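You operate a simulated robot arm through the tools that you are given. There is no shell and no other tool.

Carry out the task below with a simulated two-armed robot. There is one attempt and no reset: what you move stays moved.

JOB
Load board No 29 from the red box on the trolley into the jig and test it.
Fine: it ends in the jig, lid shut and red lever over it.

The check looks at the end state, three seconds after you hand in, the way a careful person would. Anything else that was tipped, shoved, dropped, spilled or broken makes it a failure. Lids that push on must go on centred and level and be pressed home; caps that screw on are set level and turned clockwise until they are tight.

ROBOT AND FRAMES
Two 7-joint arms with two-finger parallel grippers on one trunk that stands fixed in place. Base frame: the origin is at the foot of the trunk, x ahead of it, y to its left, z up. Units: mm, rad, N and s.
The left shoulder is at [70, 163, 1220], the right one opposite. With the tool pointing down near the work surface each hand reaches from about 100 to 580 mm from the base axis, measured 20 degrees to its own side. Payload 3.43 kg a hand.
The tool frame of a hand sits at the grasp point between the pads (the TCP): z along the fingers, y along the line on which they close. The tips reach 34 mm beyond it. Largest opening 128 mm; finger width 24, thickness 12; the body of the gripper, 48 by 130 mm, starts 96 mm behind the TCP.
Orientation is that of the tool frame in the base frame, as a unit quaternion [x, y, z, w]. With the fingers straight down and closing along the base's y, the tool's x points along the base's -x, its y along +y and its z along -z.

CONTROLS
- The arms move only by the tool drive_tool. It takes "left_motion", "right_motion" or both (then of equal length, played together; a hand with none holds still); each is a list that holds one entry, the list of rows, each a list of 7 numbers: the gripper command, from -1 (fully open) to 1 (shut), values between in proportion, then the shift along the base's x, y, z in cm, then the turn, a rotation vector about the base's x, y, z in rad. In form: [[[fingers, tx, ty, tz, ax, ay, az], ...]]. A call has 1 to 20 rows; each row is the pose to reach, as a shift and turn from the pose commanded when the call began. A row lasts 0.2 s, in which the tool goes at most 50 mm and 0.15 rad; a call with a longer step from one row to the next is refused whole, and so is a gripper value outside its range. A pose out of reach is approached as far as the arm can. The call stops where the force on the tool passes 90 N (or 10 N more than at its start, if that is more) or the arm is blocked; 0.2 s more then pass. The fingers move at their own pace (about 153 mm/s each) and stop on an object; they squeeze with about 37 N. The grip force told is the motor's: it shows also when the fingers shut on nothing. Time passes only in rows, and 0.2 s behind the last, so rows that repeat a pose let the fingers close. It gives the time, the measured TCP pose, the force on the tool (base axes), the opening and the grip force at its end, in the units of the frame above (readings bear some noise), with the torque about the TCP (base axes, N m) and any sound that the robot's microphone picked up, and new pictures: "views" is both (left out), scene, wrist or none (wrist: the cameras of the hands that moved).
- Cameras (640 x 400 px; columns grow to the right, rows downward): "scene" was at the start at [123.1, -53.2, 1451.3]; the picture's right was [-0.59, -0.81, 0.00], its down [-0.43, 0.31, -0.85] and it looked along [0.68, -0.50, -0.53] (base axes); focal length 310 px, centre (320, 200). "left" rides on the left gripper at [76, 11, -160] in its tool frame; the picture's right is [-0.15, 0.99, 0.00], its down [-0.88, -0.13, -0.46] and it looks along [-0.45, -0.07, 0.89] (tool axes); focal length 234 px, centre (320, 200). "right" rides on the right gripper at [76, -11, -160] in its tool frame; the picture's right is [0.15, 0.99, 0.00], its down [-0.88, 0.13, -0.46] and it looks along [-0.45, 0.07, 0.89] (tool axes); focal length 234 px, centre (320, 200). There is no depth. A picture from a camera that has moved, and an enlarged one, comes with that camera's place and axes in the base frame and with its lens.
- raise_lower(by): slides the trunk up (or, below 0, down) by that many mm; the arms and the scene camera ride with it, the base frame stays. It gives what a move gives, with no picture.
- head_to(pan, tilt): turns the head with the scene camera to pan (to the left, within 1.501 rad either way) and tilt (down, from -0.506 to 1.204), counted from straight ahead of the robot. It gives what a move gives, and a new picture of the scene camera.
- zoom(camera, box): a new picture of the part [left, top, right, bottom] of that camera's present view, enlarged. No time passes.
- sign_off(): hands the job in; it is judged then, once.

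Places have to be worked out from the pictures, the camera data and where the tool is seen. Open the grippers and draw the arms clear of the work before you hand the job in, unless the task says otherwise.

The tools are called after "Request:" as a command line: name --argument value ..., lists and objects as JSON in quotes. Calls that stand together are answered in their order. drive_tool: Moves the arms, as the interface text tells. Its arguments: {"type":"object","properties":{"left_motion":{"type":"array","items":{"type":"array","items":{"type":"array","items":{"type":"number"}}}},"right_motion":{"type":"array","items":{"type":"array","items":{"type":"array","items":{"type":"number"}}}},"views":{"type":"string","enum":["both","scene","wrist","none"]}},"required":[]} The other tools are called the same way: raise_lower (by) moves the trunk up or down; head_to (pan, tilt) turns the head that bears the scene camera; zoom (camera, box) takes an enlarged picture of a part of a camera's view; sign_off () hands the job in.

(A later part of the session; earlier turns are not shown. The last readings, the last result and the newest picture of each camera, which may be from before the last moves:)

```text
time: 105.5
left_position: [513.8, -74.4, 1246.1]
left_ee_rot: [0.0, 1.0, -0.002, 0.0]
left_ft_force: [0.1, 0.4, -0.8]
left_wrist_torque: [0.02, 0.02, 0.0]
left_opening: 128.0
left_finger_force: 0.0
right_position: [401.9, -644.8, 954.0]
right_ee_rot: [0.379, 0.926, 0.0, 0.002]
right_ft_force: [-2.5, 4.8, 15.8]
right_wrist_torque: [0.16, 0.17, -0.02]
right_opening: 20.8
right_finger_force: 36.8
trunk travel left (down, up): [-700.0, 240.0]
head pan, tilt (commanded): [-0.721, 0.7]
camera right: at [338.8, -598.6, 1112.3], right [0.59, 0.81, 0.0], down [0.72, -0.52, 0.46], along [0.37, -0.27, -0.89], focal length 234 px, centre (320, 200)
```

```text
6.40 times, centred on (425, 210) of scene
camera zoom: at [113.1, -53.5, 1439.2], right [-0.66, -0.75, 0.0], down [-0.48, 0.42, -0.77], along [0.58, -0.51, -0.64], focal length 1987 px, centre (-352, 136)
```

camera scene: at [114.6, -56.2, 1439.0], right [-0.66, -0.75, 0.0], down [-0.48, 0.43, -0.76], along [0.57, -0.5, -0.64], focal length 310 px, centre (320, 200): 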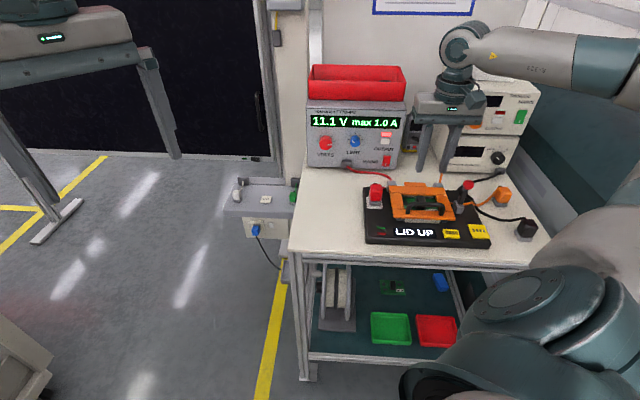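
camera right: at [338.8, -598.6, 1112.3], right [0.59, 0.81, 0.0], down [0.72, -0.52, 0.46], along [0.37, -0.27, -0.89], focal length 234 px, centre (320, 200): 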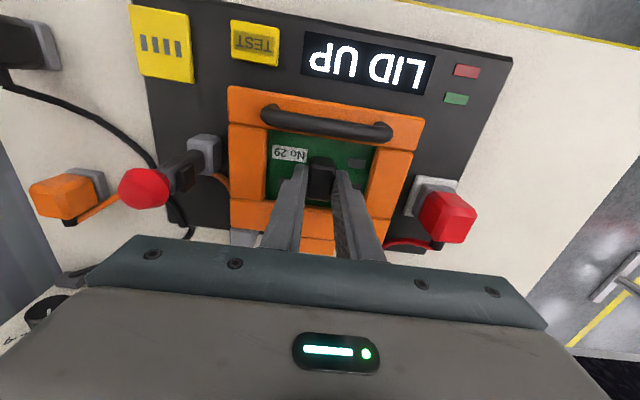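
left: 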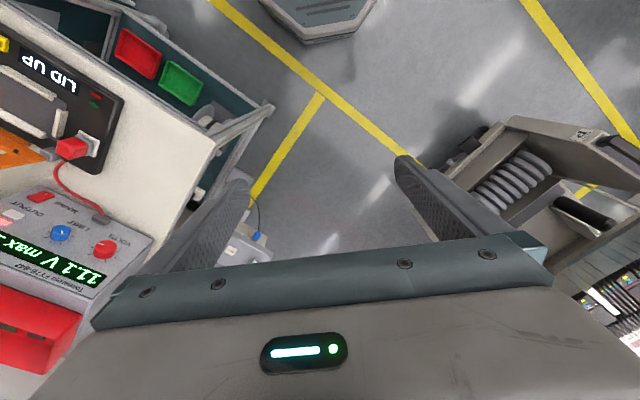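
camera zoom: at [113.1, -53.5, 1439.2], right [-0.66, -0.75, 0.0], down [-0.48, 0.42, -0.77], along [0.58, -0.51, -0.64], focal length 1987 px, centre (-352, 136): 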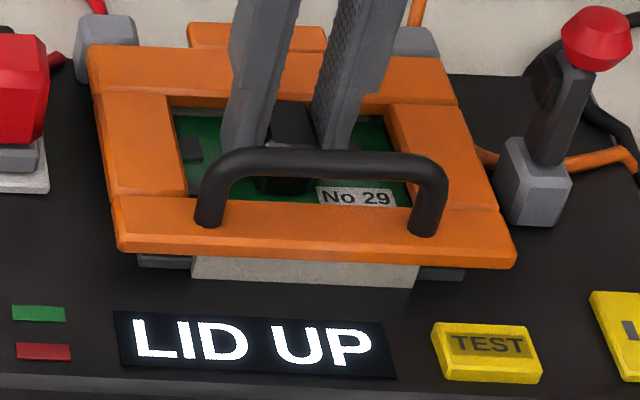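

The block was already centred in the window before, so I'll bring it back about 3 mm to mid-position with no vertical load, then press it flat and release.

Request:
drive_tool --right_motion '[[[1, 0, 0, 0.3, 0, 0, 0], [1, -0.11, 0.1, 0.4, 0, 0, 0], [1, -0.22, 0.21, 0.4, 0, 0, 0], [1, -0.22, 0.21, 0.4, 0, 0, 0]]]' --views "none"

Request:
drive_tool --right_motion '[[[1, 0, 0, -0.2, 0, 0, 0], [1, 0, 0, -0.4, 0, 0, 0], [1, 0, 0, -0.4, 0, 0, 0]]]' --views "none"

```text
time: 106.5
left_position: [515.6, -77.6, 1244.2]
left_ee_rot: [0.0, 1.0, -0.001, -0.002]
left_ft_force: [0.9, -0.3, 0.2]
left_wrist_torque: [0.01, 0.0, 0.01]
left_opening: 127.8
left_finger_force: 0.0
right_position: [398.6, -644.9, 955.1]
right_ee_rot: [0.378, 0.926, 0.0, 0.001]
right_ft_force: [0.4, 0.2, 0.1]
right_wrist_torque: [-0.02, 0.0, 0.0]
right_opening: 21.0
right_finger_force: 36.8
trunk travel left (down, up): [-700.0, 240.0]
head pan, tilt (commanded): [-0.721, 0.7]
```

```text
time: 107.2
left_position: [514.3, -75.6, 1246.0]
left_ee_rot: [0.001, 1.0, -0.001, 0.0]
left_ft_force: [0.9, 0.6, -0.1]
left_wrist_torque: [0.0, -0.03, 0.01]
left_opening: 128.2
left_finger_force: 0.0
right_position: [397.5, -644.5, 953.7]
right_ee_rot: [0.38, 0.925, 0.0, 0.004]
right_ft_force: [0.0, -4.1, 18.1]
right_wrist_torque: [0.1, 0.24, 0.0]
right_opening: 20.8
right_finger_force: 36.7
trunk travel left (down, up): [-700.0, 240.0]
head pan, tilt (commanded): [-0.721, 0.7]
```

The contact height is the same wherever I slide the board (954 ± 0.5), so it rests flat on the plate: it is seated. I'll release it and lift out of the window.

Request:
drive_tool --right_motion '[[[1, 0, 0, 0.3, 0, 0, 0], [0.6, 0, 0, 0.4, 0, 0, 0], [0.45, 0, 0, 0.4, 0, 0, 0], [0.35, 0, 0, 0.4, 0, 0, 0], [0.35, 0, 0, 0.4, 0, 0, 0], [0.35, 0, 0, 2.5, 0, 0, 0], [0.35, 0, 0, 5.0, 0, 0, 0], [0.35, 0, 0, 9.0, 0, 0, 0], [0.35, 0, 0, 12.0, 0, 0, 0]]]' --views "both"

Request:
zoom --camera "right" --box '[220, 60, 420, 220]'

Request:
zoom --camera "scene" --box '[370, 175, 490, 240]'

```text
time: 109.2
left_position: [514.9, -77.4, 1245.0]
left_ee_rot: [0.0, 1.0, 0.0, -0.001]
left_ft_force: [0.2, -0.6, 0.5]
left_wrist_torque: [-0.02, -0.02, 0.0]
left_opening: 128.0
left_finger_force: 0.3
right_position: [398.5, -642.7, 1070.3]
right_ee_rot: [0.379, 0.925, 0.0, 0.002]
right_ft_force: [-0.2, 0.5, -0.3]
right_wrist_torque: [-0.02, -0.02, 0.02]
right_opening: 41.6
right_finger_force: 0.1
trunk travel left (down, up): [-700.0, 240.0]
head pan, tilt (commanded): [-0.721, 0.7]
camera scene: at [114.4, -55.8, 1439.0], right [-0.66, -0.75, 0.0], down [-0.48, 0.42, -0.77], along [0.57, -0.5, -0.64], focal length 310 px, centre (320, 200)
camera right: at [337.9, -596.8, 1229.0], right [0.59, 0.81, 0.0], down [0.72, -0.52, 0.46], along [0.37, -0.27, -0.89], focal length 234 px, centre (320, 200)
```

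scene: 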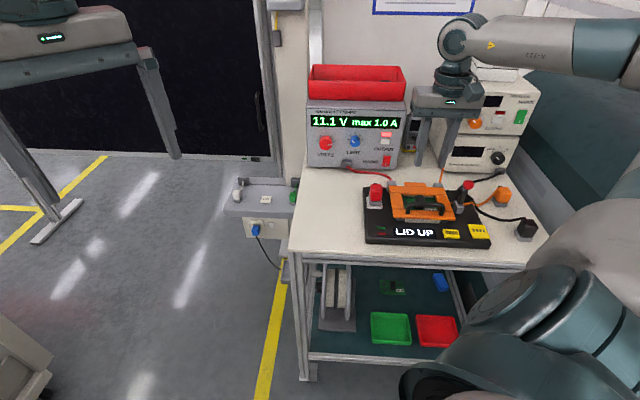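
right: 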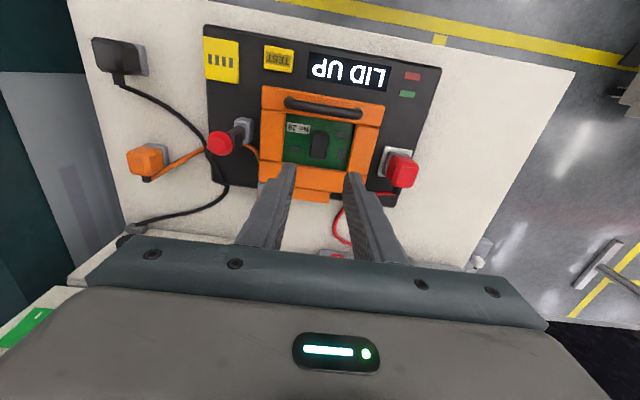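

```text
2.50 times, centred on (320, 140) of right
camera zoom: at [337.9, -596.8, 1229.0], right [0.59, 0.81, 0.0], down [0.72, -0.52, 0.46], along [0.37, -0.27, -0.89], focal length 585 px, centre (320, 350)
```

zoom: 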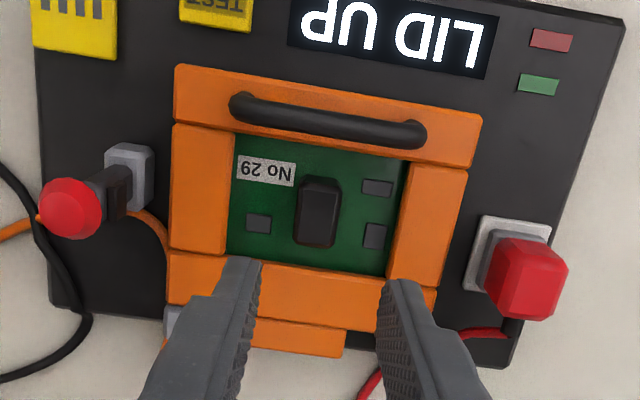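

```text
5.33 times, centred on (430, 208) of scene
camera zoom: at [114.4, -55.8, 1439.0], right [-0.66, -0.75, 0.0], down [-0.48, 0.42, -0.77], along [0.57, -0.5, -0.64], focal length 1656 px, centre (-267, 160)
```

zoom: 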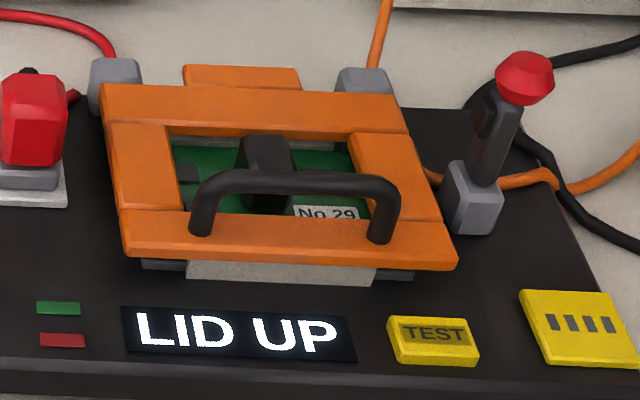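

The board is centred in the window. Now the lever: its red knob is at about (324, -714, 987), nearly upright over a pivot at lat −97. I'll close the fingers and move above the spot to the right of the knob.

Request:
drive_tool --right_motion '[[[0.7, 0, 0, 0.5, 0, 0, 0], [1, -1.5, -1.5, 1.0, 0, 0, 0], [1, -4.0, -3.9, 1.0, 0, 0, 0], [1, -6.5, -6.4, 1.0, 0, 0, 0], [1, -9.0, -8.8, 1.0, 0, 0, 0], [1, -9.9, -9.6, 1.0, 0, 0, 0], [1, -9.9, -9.6, 1.0, 0, 0, 0]]]' --views "both"

Request:
zoom --camera "right" --box '[220, 60, 460, 230]'

Request:
zoom --camera "scene" --box '[400, 130, 520, 240]'

```text
time: 110.8
left_position: [515.2, -77.3, 1245.1]
left_ee_rot: [0.0, 1.0, -0.001, 0.0]
left_ft_force: [-0.2, -0.3, 0.1]
left_wrist_torque: [0.02, 0.0, -0.03]
left_opening: 127.9
left_finger_force: 0.1
right_position: [300.5, -740.9, 1081.3]
right_ee_rot: [0.379, 0.925, 0.0, 0.0]
right_ft_force: [-0.6, -0.1, 0.4]
right_wrist_torque: [0.0, 0.01, 0.01]
right_opening: 0.0
right_finger_force: 33.5
trunk travel left (down, up): [-700.0, 240.0]
head pan, tilt (commanded): [-0.721, 0.7]
camera scene: at [114.9, -56.2, 1439.0], right [-0.66, -0.75, 0.0], down [-0.48, 0.43, -0.76], along [0.57, -0.5, -0.64], focal length 310 px, centre (320, 200)
camera right: at [238.8, -695.3, 1240.7], right [0.59, 0.81, 0.0], down [0.72, -0.52, 0.46], along [0.37, -0.27, -0.89], focal length 234 px, centre (320, 200)
```

scene: 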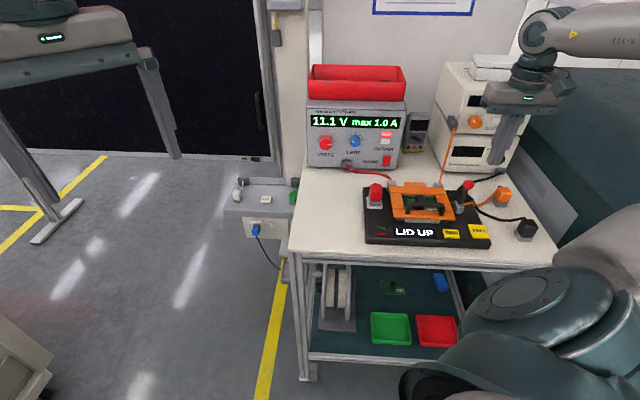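
right: 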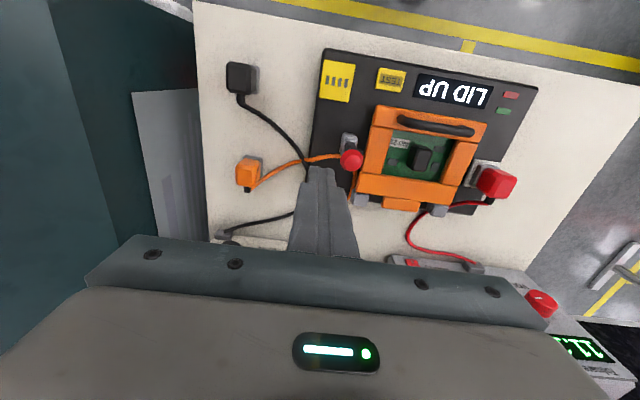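

```text
2.35 times, centred on (340, 145) of right
camera zoom: at [238.8, -695.3, 1240.7], right [0.59, 0.81, 0.0], down [0.72, -0.52, 0.46], along [0.37, -0.27, -0.89], focal length 551 px, centre (273, 329)
```

zoom: 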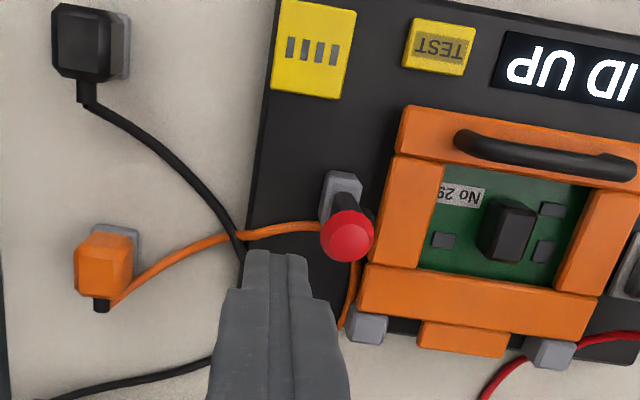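

```text
3.64 times, centred on (460, 185) of scene
camera zoom: at [114.9, -56.2, 1439.0], right [-0.66, -0.75, 0.0], down [-0.48, 0.43, -0.76], along [0.57, -0.5, -0.64], focal length 1129 px, centre (-189, 254)
```

zoom: 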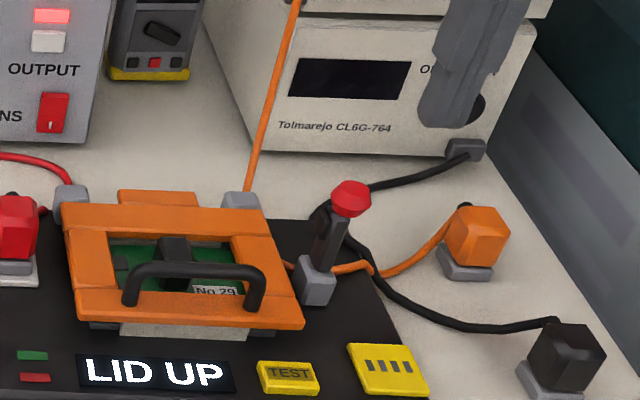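

The fingers are ~36 mm to the right of the knob and aligned with it. I'll lower the tips to about z 962.

Request:
drive_tool --right_motion '[[[1, 0, 0, -2.5, 0, 0, 0], [1, 0, 0, -5.0, 0, 0, 0], [1, 0, 0, -7.5, 0, 0, 0], [1, 0, 0, -8.5, 0, 0, 0], [1, 0, 0, -8.5, 0, 0, 0]]]' --views "both"

Request:
zoom --camera "right" --box '[220, 60, 460, 230]'

Request:
zoom --camera "scene" --box '[400, 150, 520, 250]'

```text
time: 112.0
left_position: [515.0, -76.5, 1244.6]
left_ee_rot: [0.0, 1.0, 0.0, 0.0]
left_ft_force: [-0.1, 0.2, 0.6]
left_wrist_torque: [0.03, 0.01, 0.0]
left_opening: 128.3
left_finger_force: 0.1
right_position: [299.6, -741.7, 996.4]
right_ee_rot: [0.379, 0.926, 0.0, 0.001]
right_ft_force: [-0.5, -0.4, 0.8]
right_wrist_torque: [-0.02, 0.01, -0.01]
right_opening: 0.2
right_finger_force: 32.8
trunk travel left (down, up): [-700.0, 240.0]
head pan, tilt (commanded): [-0.721, 0.7]
camera scene: at [114.5, -56.1, 1439.0], right [-0.66, -0.75, 0.0], down [-0.48, 0.43, -0.76], along [0.57, -0.5, -0.64], focal length 310 px, centre (320, 200)
camera right: at [237.6, -695.3, 1155.1], right [0.59, 0.81, 0.0], down [0.72, -0.52, 0.46], along [0.37, -0.27, -0.89], focal length 234 px, centre (320, 200)
```

scene: 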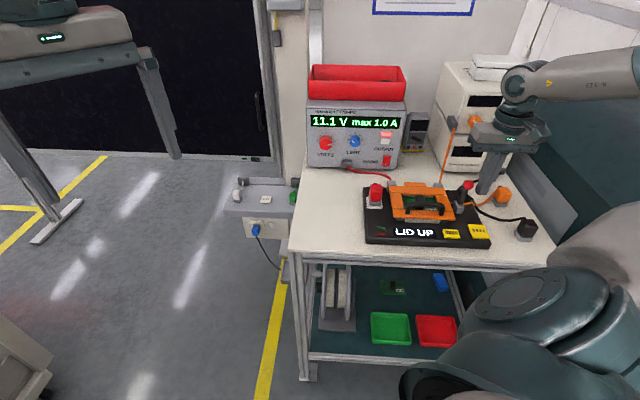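
right: 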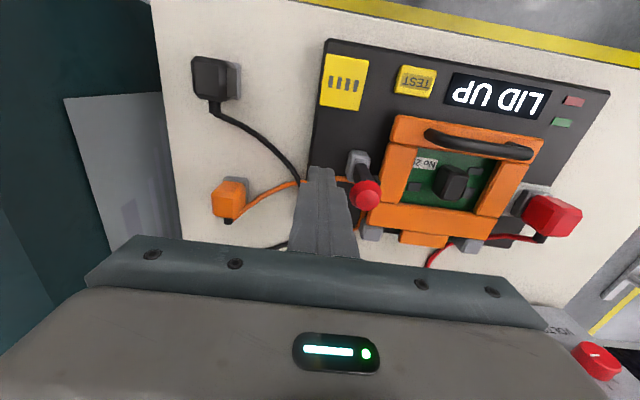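

```text
2.35 times, centred on (340, 145) of right
camera zoom: at [237.6, -695.3, 1155.1], right [0.59, 0.81, 0.0], down [0.72, -0.52, 0.46], along [0.37, -0.27, -0.89], focal length 551 px, centre (273, 329)
```

zoom: 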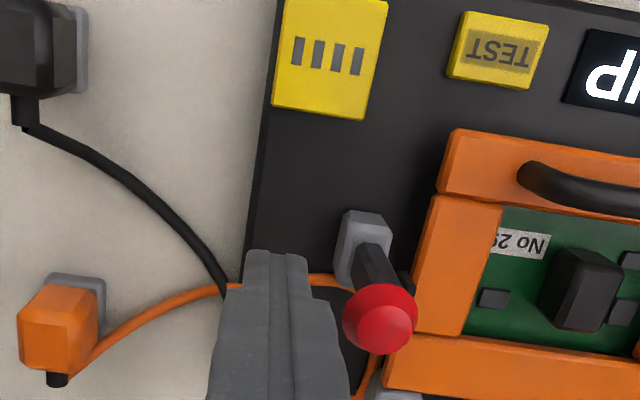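

```text
4.00 times, centred on (460, 200) of scene
camera zoom: at [114.5, -56.1, 1439.0], right [-0.66, -0.75, 0.0], down [-0.48, 0.43, -0.76], along [0.57, -0.5, -0.64], focal length 1242 px, centre (-240, 200)
```

zoom: 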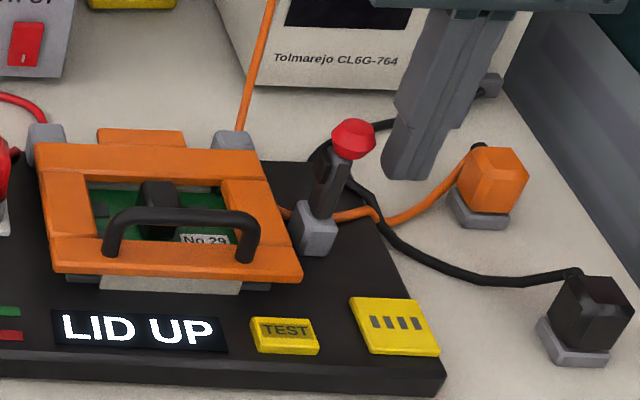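

Fingers are level with the knob and 38 mm to its right. I'll push left gently.

Request:
drive_tool --right_motion '[[[1, 0.5, 0.5, 0, 0, 0, 0], [1, 1.0, 1.0, 0, 0, 0, 0], [1, 1.5, 1.5, 0, 0, 0, 0], [1, 2.0, 2.0, 0, 0, 0, 0]]]' --views "both"

Request:
zoom --camera "scene" --box '[400, 150, 520, 250]'

Request:
zoom --camera "right" --box '[220, 60, 460, 230]'

```text
time: 113.0
left_position: [515.0, -77.0, 1244.2]
left_ee_rot: [0.0, 1.0, 0.0, 0.0]
left_ft_force: [0.2, -0.6, -0.7]
left_wrist_torque: [-0.03, 0.02, -0.04]
left_opening: 127.8
left_finger_force: 0.0
right_position: [319.9, -720.0, 996.2]
right_ee_rot: [0.379, 0.925, 0.001, 0.002]
right_ft_force: [-0.3, 0.7, -0.8]
right_wrist_torque: [-0.01, 0.02, 0.03]
right_opening: 0.1
right_finger_force: 33.0
trunk travel left (down, up): [-700.0, 240.0]
head pan, tilt (commanded): [-0.721, 0.7]
camera scene: at [115.0, -56.2, 1438.9], right [-0.66, -0.75, 0.0], down [-0.48, 0.43, -0.76], along [0.57, -0.5, -0.64], focal length 310 px, centre (320, 200)
camera right: at [258.2, -674.4, 1155.6], right [0.59, 0.81, 0.0], down [0.72, -0.52, 0.46], along [0.37, -0.27, -0.89], focal length 234 px, centre (320, 200)
```

scene: 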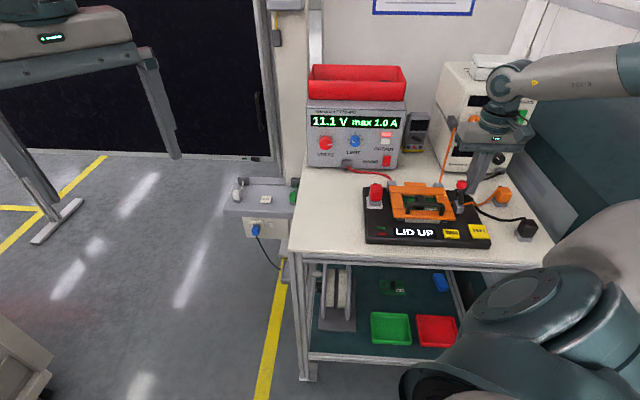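
right: 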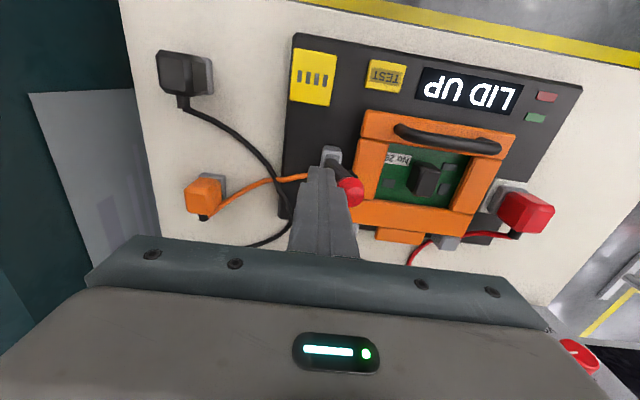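

```text
4.00 times, centred on (460, 200) of scene
camera zoom: at [115.0, -56.2, 1438.9], right [-0.66, -0.75, 0.0], down [-0.48, 0.43, -0.76], along [0.57, -0.5, -0.64], focal length 1242 px, centre (-240, 200)
```

zoom: 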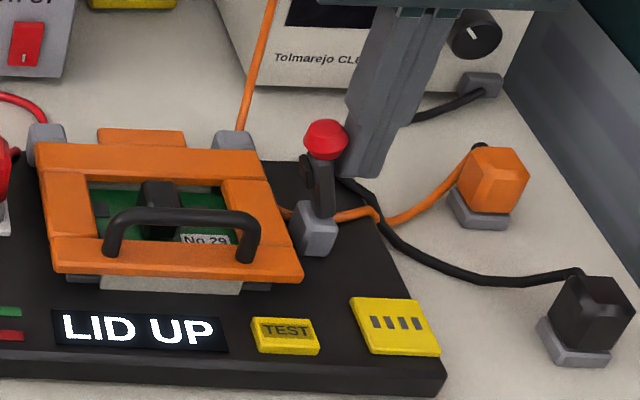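

```text
2.35 times, centred on (340, 145) of right
camera zoom: at [258.2, -674.4, 1155.6], right [0.59, 0.81, 0.0], down [0.72, -0.52, 0.46], along [0.37, -0.27, -0.89], focal length 551 px, centre (273, 329)
```

zoom: 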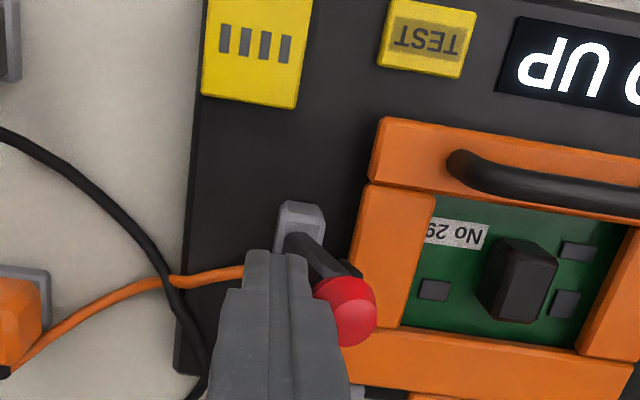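

The lever swings left easily. I'll keep pushing left.

Request:
drive_tool --right_motion '[[[1, 0.5, 0.5, 0, 0, 0, 0], [1, 1.0, 1.0, 0, 0, 0, 0], [1, 1.5, 1.5, 0, 0, 0, 0], [1, 2.0, 2.0, 0, 0, 0, 0], [1, 2.2, 2.2, 0, 0, 0, 0]]]' --views "both"

Request:
zoom --camera "scene" --box '[400, 150, 520, 250]'

Request:
zoom --camera "right" --box '[220, 60, 460, 230]'

```text
time: 114.2
left_position: [514.8, -78.2, 1244.5]
left_ee_rot: [0.002, 1.0, 0.0, 0.0]
left_ft_force: [0.4, -0.7, 0.1]
left_wrist_torque: [0.02, 0.01, -0.03]
left_opening: 128.3
left_finger_force: 0.1
right_position: [341.2, -699.0, 995.5]
right_ee_rot: [0.379, 0.925, 0.0, 0.001]
right_ft_force: [-1.7, -2.9, -2.3]
right_wrist_torque: [-0.08, 0.06, -0.02]
right_opening: 0.1
right_finger_force: 33.1
trunk travel left (down, up): [-700.0, 240.0]
head pan, tilt (commanded): [-0.721, 0.7]
camera scene: at [114.2, -57.4, 1438.9], right [-0.66, -0.75, 0.0], down [-0.48, 0.43, -0.76], along [0.57, -0.5, -0.64], focal length 310 px, centre (320, 200)
camera right: at [279.4, -652.7, 1154.6], right [0.59, 0.81, 0.0], down [0.72, -0.52, 0.46], along [0.37, -0.27, -0.89], focal length 234 px, centre (320, 200)
```

scene: 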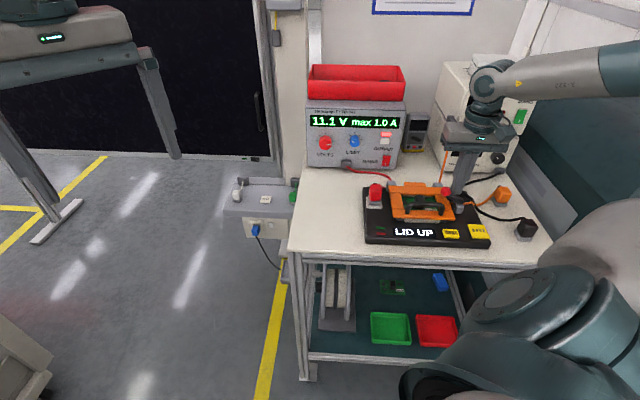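
right: 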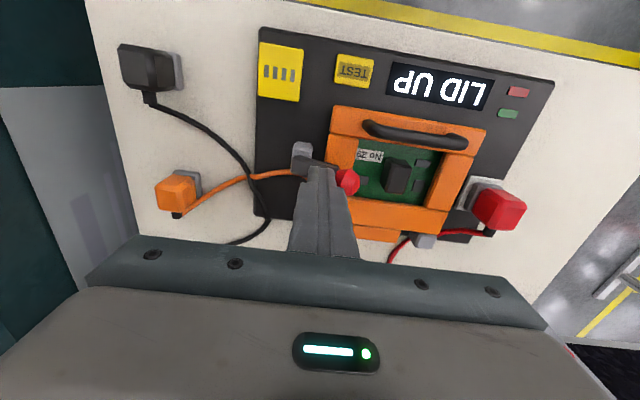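

```text
4.00 times, centred on (460, 200) of scene
camera zoom: at [114.2, -57.4, 1438.9], right [-0.66, -0.75, 0.0], down [-0.48, 0.43, -0.76], along [0.57, -0.5, -0.64], focal length 1242 px, centre (-240, 200)
```

zoom: 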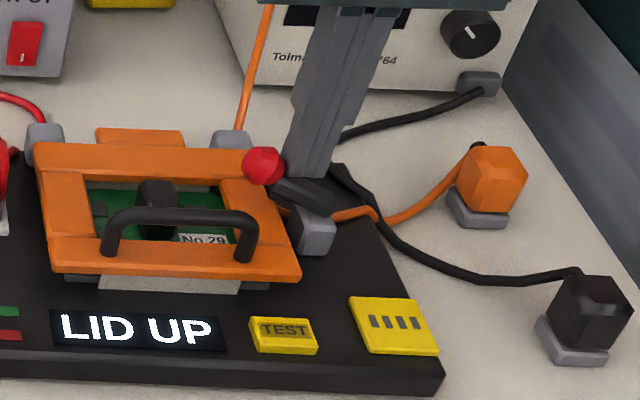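

```text
2.35 times, centred on (340, 145) of right
camera zoom: at [279.4, -652.7, 1154.6], right [0.59, 0.81, 0.0], down [0.72, -0.52, 0.46], along [0.37, -0.27, -0.89], focal length 551 px, centre (273, 329)
```

zoom: 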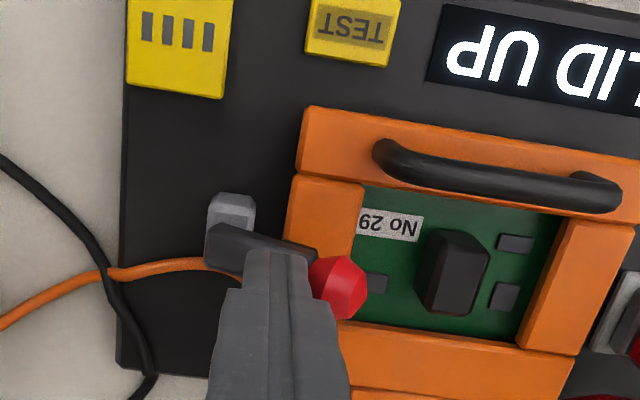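

The lever is past 40° and leaning over the lid. I'll continue left and slightly down, following its arc.

Request:
drive_tool --right_motion '[[[1, 0.4, 0.4, -0.3, 0, 0, 0], [1, 0.8, 0.8, -0.7, 0, 0, 0], [1, 1.2, 1.2, -1.1, 0, 0, 0], [1, 1.4, 1.4, -1.5, 0, 0, 0], [1, 1.4, 1.4, -1.5, 0, 0, 0]]]' --views "both"

Request:
zoom --camera "scene" --box '[390, 160, 510, 250]'

Request:
zoom --camera "right" --box '[220, 60, 460, 230]'

```text
time: 115.5
left_position: [507.8, -81.4, 1247.6]
left_ee_rot: [-0.001, 1.0, 0.003, 0.003]
left_ft_force: [-0.1, 0.4, 0.3]
left_wrist_torque: [0.03, 0.02, 0.0]
left_opening: 128.1
left_finger_force: 0.1
right_position: [346.5, -692.4, 982.8]
right_ee_rot: [0.381, 0.925, -0.004, 0.002]
right_ft_force: [-44.6, -43.9, 17.8]
right_wrist_torque: [-1.41, 1.38, 0.04]
right_opening: 0.0
right_finger_force: 33.0
trunk travel left (down, up): [-700.0, 240.0]
head pan, tilt (commanded): [-0.721, 0.7]
camera scene: at [105.6, -62.3, 1439.8], right [-0.66, -0.75, -0.01], down [-0.48, 0.43, -0.77], along [0.58, -0.5, -0.64], focal length 310 px, centre (320, 200)
camera right: at [285.8, -645.1, 1141.8], right [0.59, 0.81, -0.01], down [0.72, -0.52, 0.46], along [0.37, -0.28, -0.89], focal length 234 px, centre (320, 200)
```

scene: 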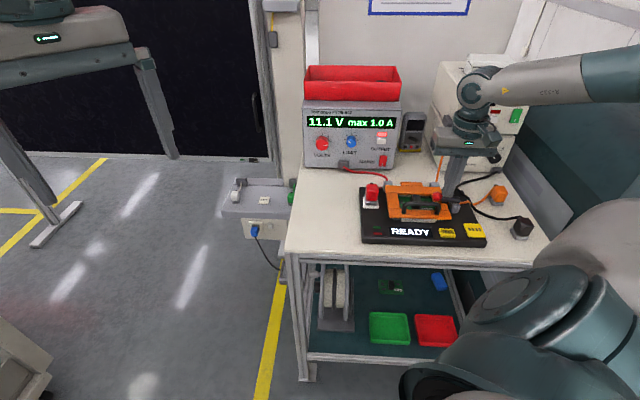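
right: 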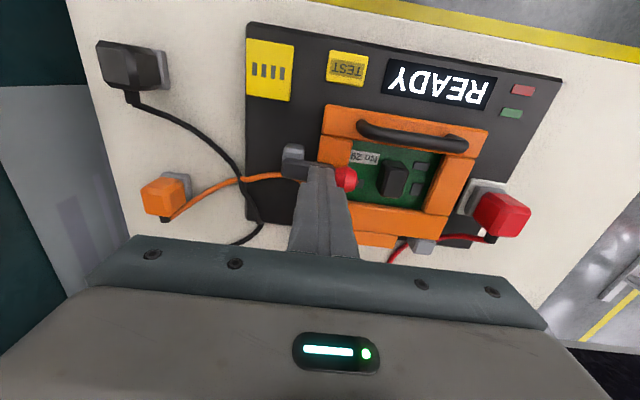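

```text
4.44 times, centred on (450, 205) of scene
camera zoom: at [105.6, -62.3, 1439.8], right [-0.66, -0.75, -0.01], down [-0.48, 0.43, -0.77], along [0.58, -0.5, -0.64], focal length 1380 px, centre (-258, 178)
```

zoom: 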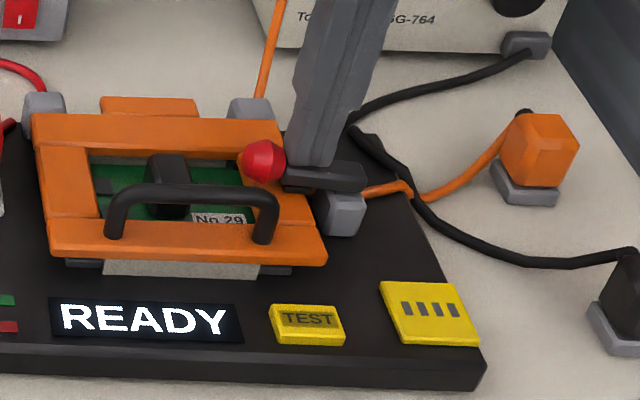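

```text
2.35 times, centred on (340, 145) of right
camera zoom: at [285.8, -645.1, 1141.8], right [0.59, 0.81, -0.01], down [0.72, -0.52, 0.46], along [0.37, -0.28, -0.89], focal length 551 px, centre (273, 329)
```

zoom: 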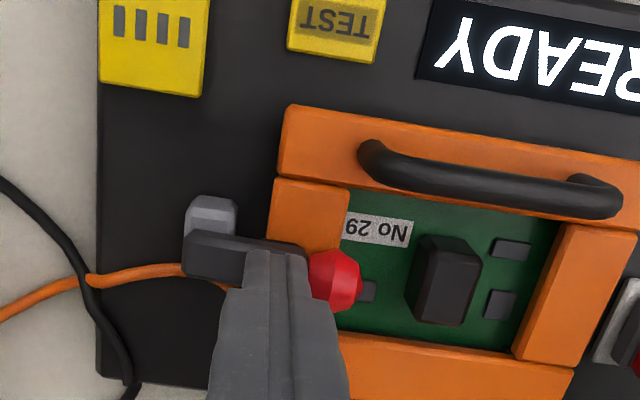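

The display now reads READY: lid shut and lever over. The lever is at its stop with ~63 N sideways force, so I'll back off at once and lift away.

Request:
drive_tool --right_motion '[[[1, -0.8, -0.8, 0.3, 0, 0, 0], [1, -1.4, -1.4, 1.0, 0, 0, 0], [1, -1.8, -1.8, 3.0, 0, 0, 0], [1, -1.8, -1.8, 6.0, 0, 0, 0], [1, -1.8, -1.8, 9.0, 0, 0, 0]]]' --views "both"

Request:
zoom --camera "scene" --box '[360, 160, 500, 250]'

Request:
zoom --camera "right" --box '[220, 20, 500, 230]'

```text
time: 116.7
left_position: [514.2, -77.4, 1244.6]
left_ee_rot: [0.001, 1.0, 0.0, 0.0]
left_ft_force: [-0.5, -0.7, -0.1]
left_wrist_torque: [0.03, -0.05, -0.02]
left_opening: 128.1
left_finger_force: 0.1
right_position: [335.3, -701.7, 1070.1]
right_ee_rot: [0.379, 0.925, 0.0, 0.001]
right_ft_force: [0.0, 0.5, -1.1]
right_wrist_torque: [0.04, -0.06, 0.0]
right_opening: 0.0
right_finger_force: 33.0
trunk travel left (down, up): [-700.0, 240.0]
head pan, tilt (commanded): [-0.721, 0.7]
camera scene: at [113.9, -56.5, 1439.0], right [-0.66, -0.75, 0.0], down [-0.48, 0.43, -0.77], along [0.58, -0.5, -0.64], focal length 310 px, centre (320, 200)
camera right: at [273.3, -657.0, 1229.8], right [0.59, 0.81, 0.0], down [0.72, -0.52, 0.46], along [0.37, -0.27, -0.89], focal length 234 px, centre (320, 200)
```

scene: 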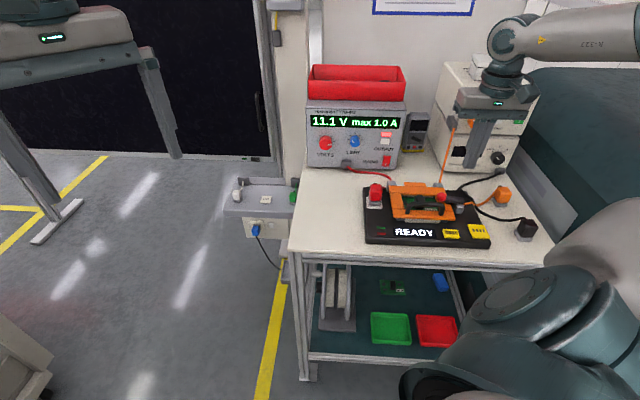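
right: 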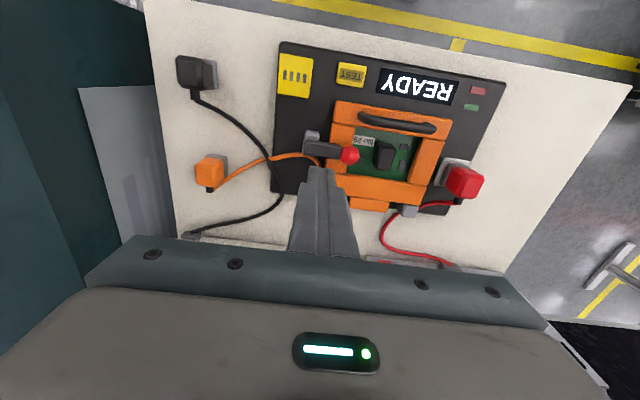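

```text
4.44 times, centred on (430, 205) of scene
camera zoom: at [113.9, -56.5, 1439.0], right [-0.66, -0.75, 0.0], down [-0.48, 0.43, -0.77], along [0.58, -0.5, -0.64], focal length 1380 px, centre (-169, 178)
```

zoom: 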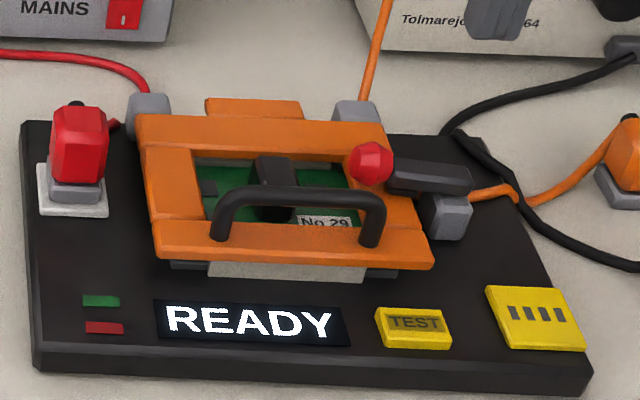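

```text
1.90 times, centred on (360, 125) of right
camera zoom: at [273.3, -657.0, 1229.8], right [0.59, 0.81, 0.0], down [0.72, -0.52, 0.46], along [0.37, -0.27, -0.89], focal length 446 px, centre (244, 343)
```

zoom: 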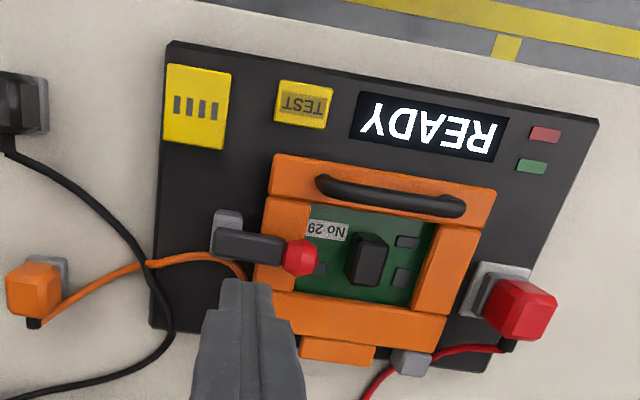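

READY is displayed with the lever lying over the lid's right side. Next is the TEST button at about (290.5, −621.4, ~910). I'll move above it and lower the closed fingertips to about 10 mm above.

Request:
drive_tool --right_motion '[[[1, -1.5, 2.7, 0, 0, 0, 0], [1, -3.0, 5.4, 0, 0, 0, 0], [1, -4.48, 8.03, 0, 0, 0, 0], [1, -4.48, 8.03, -3.0, 0, 0, 0], [1, -4.48, 8.03, -6.5, 0, 0, 0], [1, -4.48, 8.03, -9.5, 0, 0, 0], [1, -4.48, 8.03, -11.0, 0, 0, 0], [1, -4.48, 8.03, -11.0, 0, 0, 0]]]' --views "both"

Request:
zoom --camera "right" --box '[240, 100, 400, 240]'

Request:
zoom --camera "scene" --box '[390, 180, 500, 250]'

```text
time: 118.5
left_position: [514.8, -78.5, 1244.3]
left_ee_rot: [-0.001, 1.0, -0.001, 0.0]
left_ft_force: [-0.2, -0.4, 0.2]
left_wrist_torque: [0.0, -0.01, 0.03]
left_opening: 128.2
left_finger_force: 0.0
right_position: [293.6, -622.5, 960.4]
right_ee_rot: [0.378, 0.926, 0.0, 0.002]
right_ft_force: [-0.5, 0.1, 0.0]
right_wrist_torque: [0.02, -0.01, -0.01]
right_opening: 0.0
right_finger_force: 32.8
trunk travel left (down, up): [-700.0, 240.0]
head pan, tilt (commanded): [-0.721, 0.7]
camera scene: at [114.4, -56.0, 1439.0], right [-0.66, -0.75, 0.0], down [-0.48, 0.43, -0.76], along [0.57, -0.5, -0.64], focal length 310 px, centre (320, 200)
camera right: at [231.5, -576.7, 1119.5], right [0.59, 0.81, 0.0], down [0.72, -0.52, 0.46], along [0.37, -0.27, -0.89], focal length 234 px, centre (320, 200)
```

scene: 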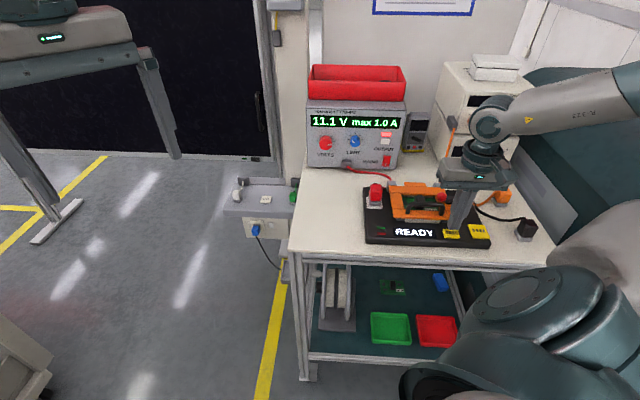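
right: 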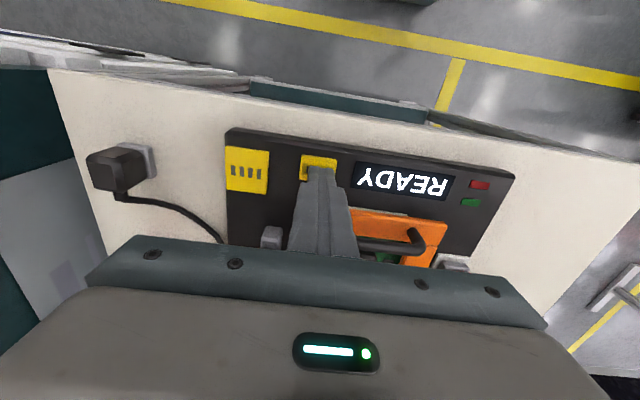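

```text
2.86 times, centred on (320, 170) of right
camera zoom: at [231.5, -576.7, 1119.5], right [0.59, 0.81, 0.0], down [0.72, -0.52, 0.46], along [0.37, -0.27, -0.89], focal length 669 px, centre (320, 286)
```

zoom: 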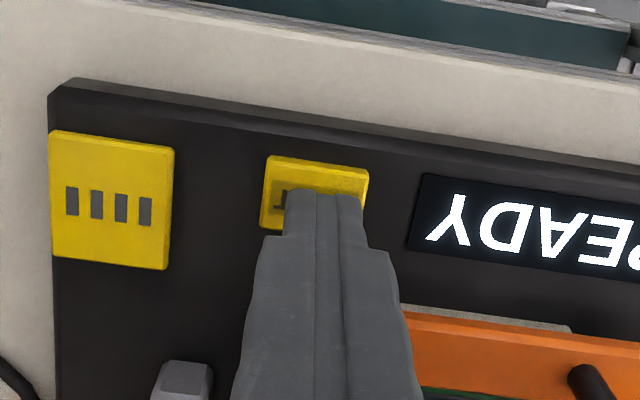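

```text
5.71 times, centred on (445, 215) of scene
camera zoom: at [114.4, -56.0, 1439.0], right [-0.66, -0.75, 0.0], down [-0.48, 0.43, -0.76], along [0.57, -0.5, -0.64], focal length 1774 px, centre (-394, 114)
```

zoom: 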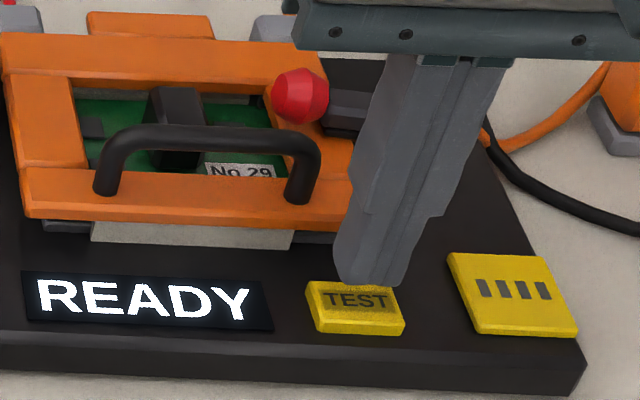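

The fingertips are over TEST, about 2 mm too far back. I'll correct that and step down until the button is pressed.

Request:
drive_tool --right_motion '[[[1, -0.15, 0.15, -0.4, 0, 0, 0], [1, -0.15, 0.15, -0.8, 0, 0, 0], [1, -0.15, 0.15, -1.1, 0, 0, 0], [1, -0.15, 0.15, -1.1, 0, 0, 0]]]' --views "none"

Request:
drive_tool --right_motion '[[[1, 0, 0, -0.1, 0, 0, 0], [1, 0, 0, -0.2, 0, 0, 0], [1, 0, 0, -0.2, 0, 0, 0]]]' --views "scene"

Request:
zoom --camera "scene" --box '[370, 180, 500, 250]'

```text
time: 119.5
left_position: [515.2, -77.4, 1245.8]
left_ee_rot: [0.0, 1.0, 0.0, -0.001]
left_ft_force: [0.0, 1.1, -0.1]
left_wrist_torque: [0.01, -0.03, -0.01]
left_opening: 127.8
left_finger_force: 0.0
right_position: [290.8, -619.9, 950.3]
right_ee_rot: [0.379, 0.926, -0.001, 0.001]
right_ft_force: [0.7, 0.5, -0.1]
right_wrist_torque: [-0.01, 0.01, -0.02]
right_opening: 0.0
right_finger_force: 33.5
trunk travel left (down, up): [-700.0, 240.0]
head pan, tilt (commanded): [-0.721, 0.7]
```

```text
time: 120.2
left_position: [514.6, -77.4, 1244.0]
left_ee_rot: [0.0, 1.0, 0.0, 0.0]
left_ft_force: [-0.1, -0.3, 0.2]
left_wrist_torque: [-0.04, 0.02, -0.02]
left_opening: 128.3
left_finger_force: 0.0
right_position: [292.0, -620.3, 948.4]
right_ee_rot: [0.378, 0.926, 0.0, 0.0]
right_ft_force: [0.8, -0.4, 0.6]
right_wrist_torque: [0.01, -0.03, -0.01]
right_opening: 0.0
right_finger_force: 33.3
trunk travel left (down, up): [-700.0, 240.0]
head pan, tilt (commanded): [-0.721, 0.7]
camera scene: at [114.6, -56.3, 1439.0], right [-0.66, -0.75, 0.0], down [-0.48, 0.43, -0.76], along [0.57, -0.5, -0.64], focal length 310 px, centre (320, 200)
```

scene: 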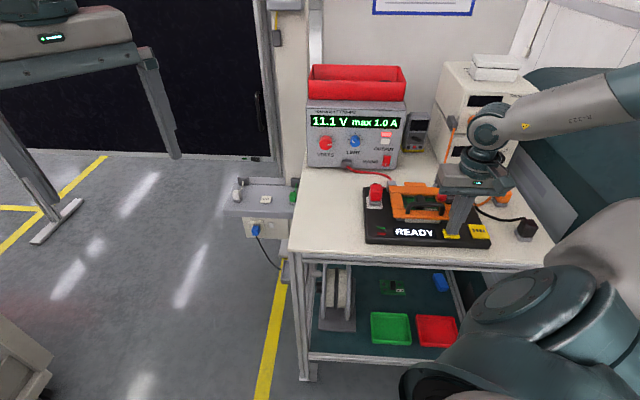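

```text
4.92 times, centred on (435, 215) of scene
camera zoom: at [114.6, -56.3, 1439.0], right [-0.66, -0.75, 0.0], down [-0.48, 0.43, -0.76], along [0.57, -0.5, -0.64], focal length 1528 px, centre (-246, 126)
```

zoom: 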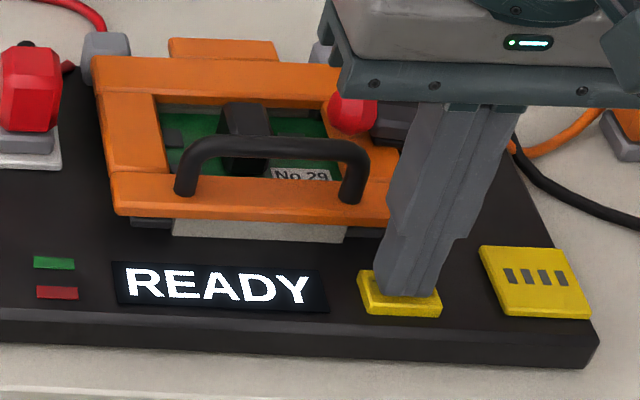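

Just above the button face with no force yet. I'll keep stepping down 2 mm at a time.

Request:
drive_tool --right_motion '[[[1, 0, 0, -0.1, 0, 0, 0], [1, 0, 0, -0.2, 0, 0, 0], [1, 0, 0, -0.2, 0, 0, 0]]]' --views "none"

Request:
drive_tool --right_motion '[[[1, 0, 0, -0.1, 0, 0, 0], [1, 0, 0, -0.2, 0, 0, 0], [1, 0, 0, -0.2, 0, 0, 0]]]' --views "scene"

Request:
zoom --camera "scene" --box '[360, 180, 500, 250]'

```text
time: 121.0
left_position: [515.0, -77.2, 1246.2]
left_ee_rot: [0.0, 1.0, 0.0, 0.0]
left_ft_force: [0.0, 0.2, 1.1]
left_wrist_torque: [0.03, 0.01, -0.01]
left_opening: 127.8
left_finger_force: 0.1
right_position: [292.1, -619.8, 946.1]
right_ee_rot: [0.379, 0.925, 0.001, 0.001]
right_ft_force: [0.0, -0.3, -0.2]
right_wrist_torque: [-0.01, -0.01, -0.02]
right_opening: 0.0
right_finger_force: 33.2
trunk travel left (down, up): [-700.0, 240.0]
head pan, tilt (commanded): [-0.721, 0.7]
```

```text
time: 121.8
left_position: [514.6, -77.0, 1244.4]
left_ee_rot: [0.0, 1.0, 0.0, 0.0]
left_ft_force: [-0.2, 0.4, -1.0]
left_wrist_torque: [0.02, -0.02, 0.01]
left_opening: 127.8
left_finger_force: 0.1
right_position: [292.9, -619.7, 944.3]
right_ee_rot: [0.378, 0.926, 0.0, 0.002]
right_ft_force: [-1.2, 0.8, 0.3]
right_wrist_torque: [0.01, 0.01, -0.02]
right_opening: 0.0
right_finger_force: 32.8
trunk travel left (down, up): [-700.0, 240.0]
head pan, tilt (commanded): [-0.721, 0.7]
camera scene: at [114.6, -56.2, 1439.0], right [-0.66, -0.75, 0.0], down [-0.48, 0.43, -0.76], along [0.57, -0.5, -0.64], focal length 310 px, centre (320, 200)
```

scene: 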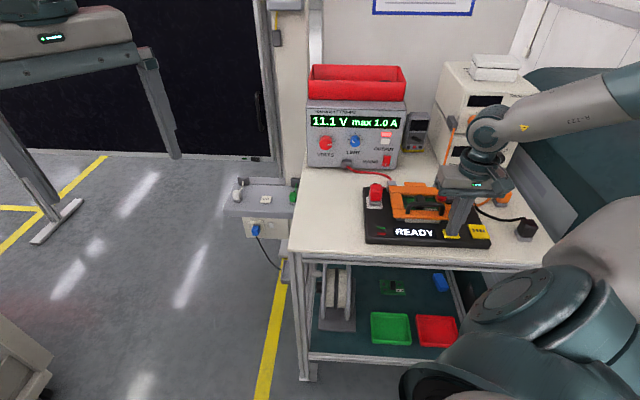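

```text
4.57 times, centred on (430, 215) of scene
camera zoom: at [114.6, -56.2, 1439.0], right [-0.66, -0.75, 0.0], down [-0.48, 0.43, -0.76], along [0.57, -0.5, -0.64], focal length 1419 px, centre (-183, 131)
```

zoom: 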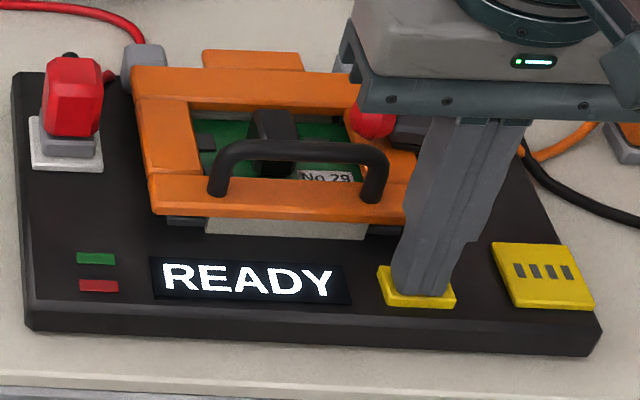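

Still no contact at tip z ≈ 910. Continuing down carefully.

Request:
drive_tool --right_motion '[[[1, 0, 0, -0.1, 0, 0, 0], [1, 0, 0, -0.2, 0, 0, 0], [1, 0, 0, -0.2, 0, 0, 0]]]' --views "none"

Request:
drive_tool --right_motion '[[[1, 0, 0, -0.1, 0, 0, 0], [1, 0, 0, -0.2, 0, 0, 0], [1, 0, 0, -0.2, 0, 0, 0]]]' --views "scene"

Request:
zoom --camera "scene" --box '[360, 180, 500, 250]'

```text
time: 122.7
left_position: [516.2, -77.1, 1243.1]
left_ee_rot: [-0.001, 1.0, 0.0, 0.0]
left_ft_force: [0.3, 0.8, 0.2]
left_wrist_torque: [0.03, 0.0, 0.0]
left_opening: 128.0
left_finger_force: 0.1
right_position: [292.4, -620.2, 943.0]
right_ee_rot: [0.379, 0.925, 0.0, 0.003]
right_ft_force: [-0.4, -1.0, 2.1]
right_wrist_torque: [-0.05, 0.03, 0.0]
right_opening: 0.0
right_finger_force: 33.1
trunk travel left (down, up): [-700.0, 240.0]
head pan, tilt (commanded): [-0.721, 0.7]
```

```text
time: 123.5
left_position: [514.9, -76.6, 1243.8]
left_ee_rot: [-0.001, 1.0, -0.001, 0.0]
left_ft_force: [-0.1, -0.4, 0.2]
left_wrist_torque: [-0.01, 0.0, 0.0]
left_opening: 128.1
left_finger_force: 0.0
right_position: [291.5, -620.3, 940.3]
right_ee_rot: [0.379, 0.926, 0.0, 0.001]
right_ft_force: [-0.5, 0.6, 5.5]
right_wrist_torque: [0.0, 0.01, 0.04]
right_opening: 0.0
right_finger_force: 32.7
trunk travel left (down, up): [-700.0, 240.0]
head pan, tilt (commanded): [-0.721, 0.7]
heard: click
camera scene: at [114.4, -55.6, 1439.1], right [-0.66, -0.75, 0.0], down [-0.48, 0.42, -0.77], along [0.57, -0.51, -0.64], focal length 310 px, centre (320, 200)
```

scene: 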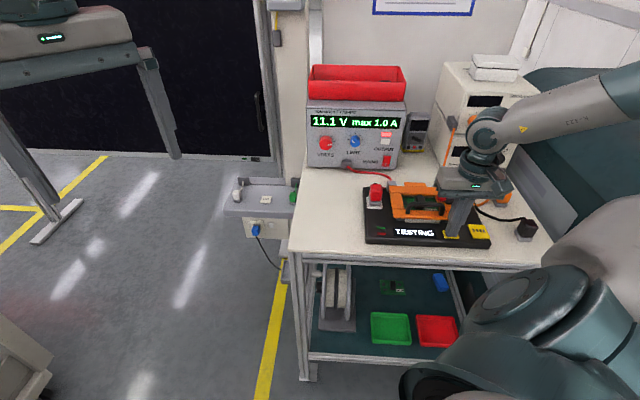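

```text
4.57 times, centred on (430, 215) of scene
camera zoom: at [114.4, -55.6, 1439.1], right [-0.66, -0.75, 0.0], down [-0.48, 0.42, -0.77], along [0.57, -0.51, -0.64], focal length 1419 px, centre (-183, 131)
```

zoom: 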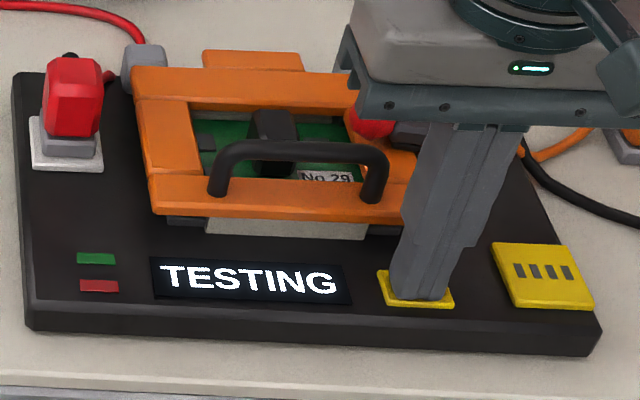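

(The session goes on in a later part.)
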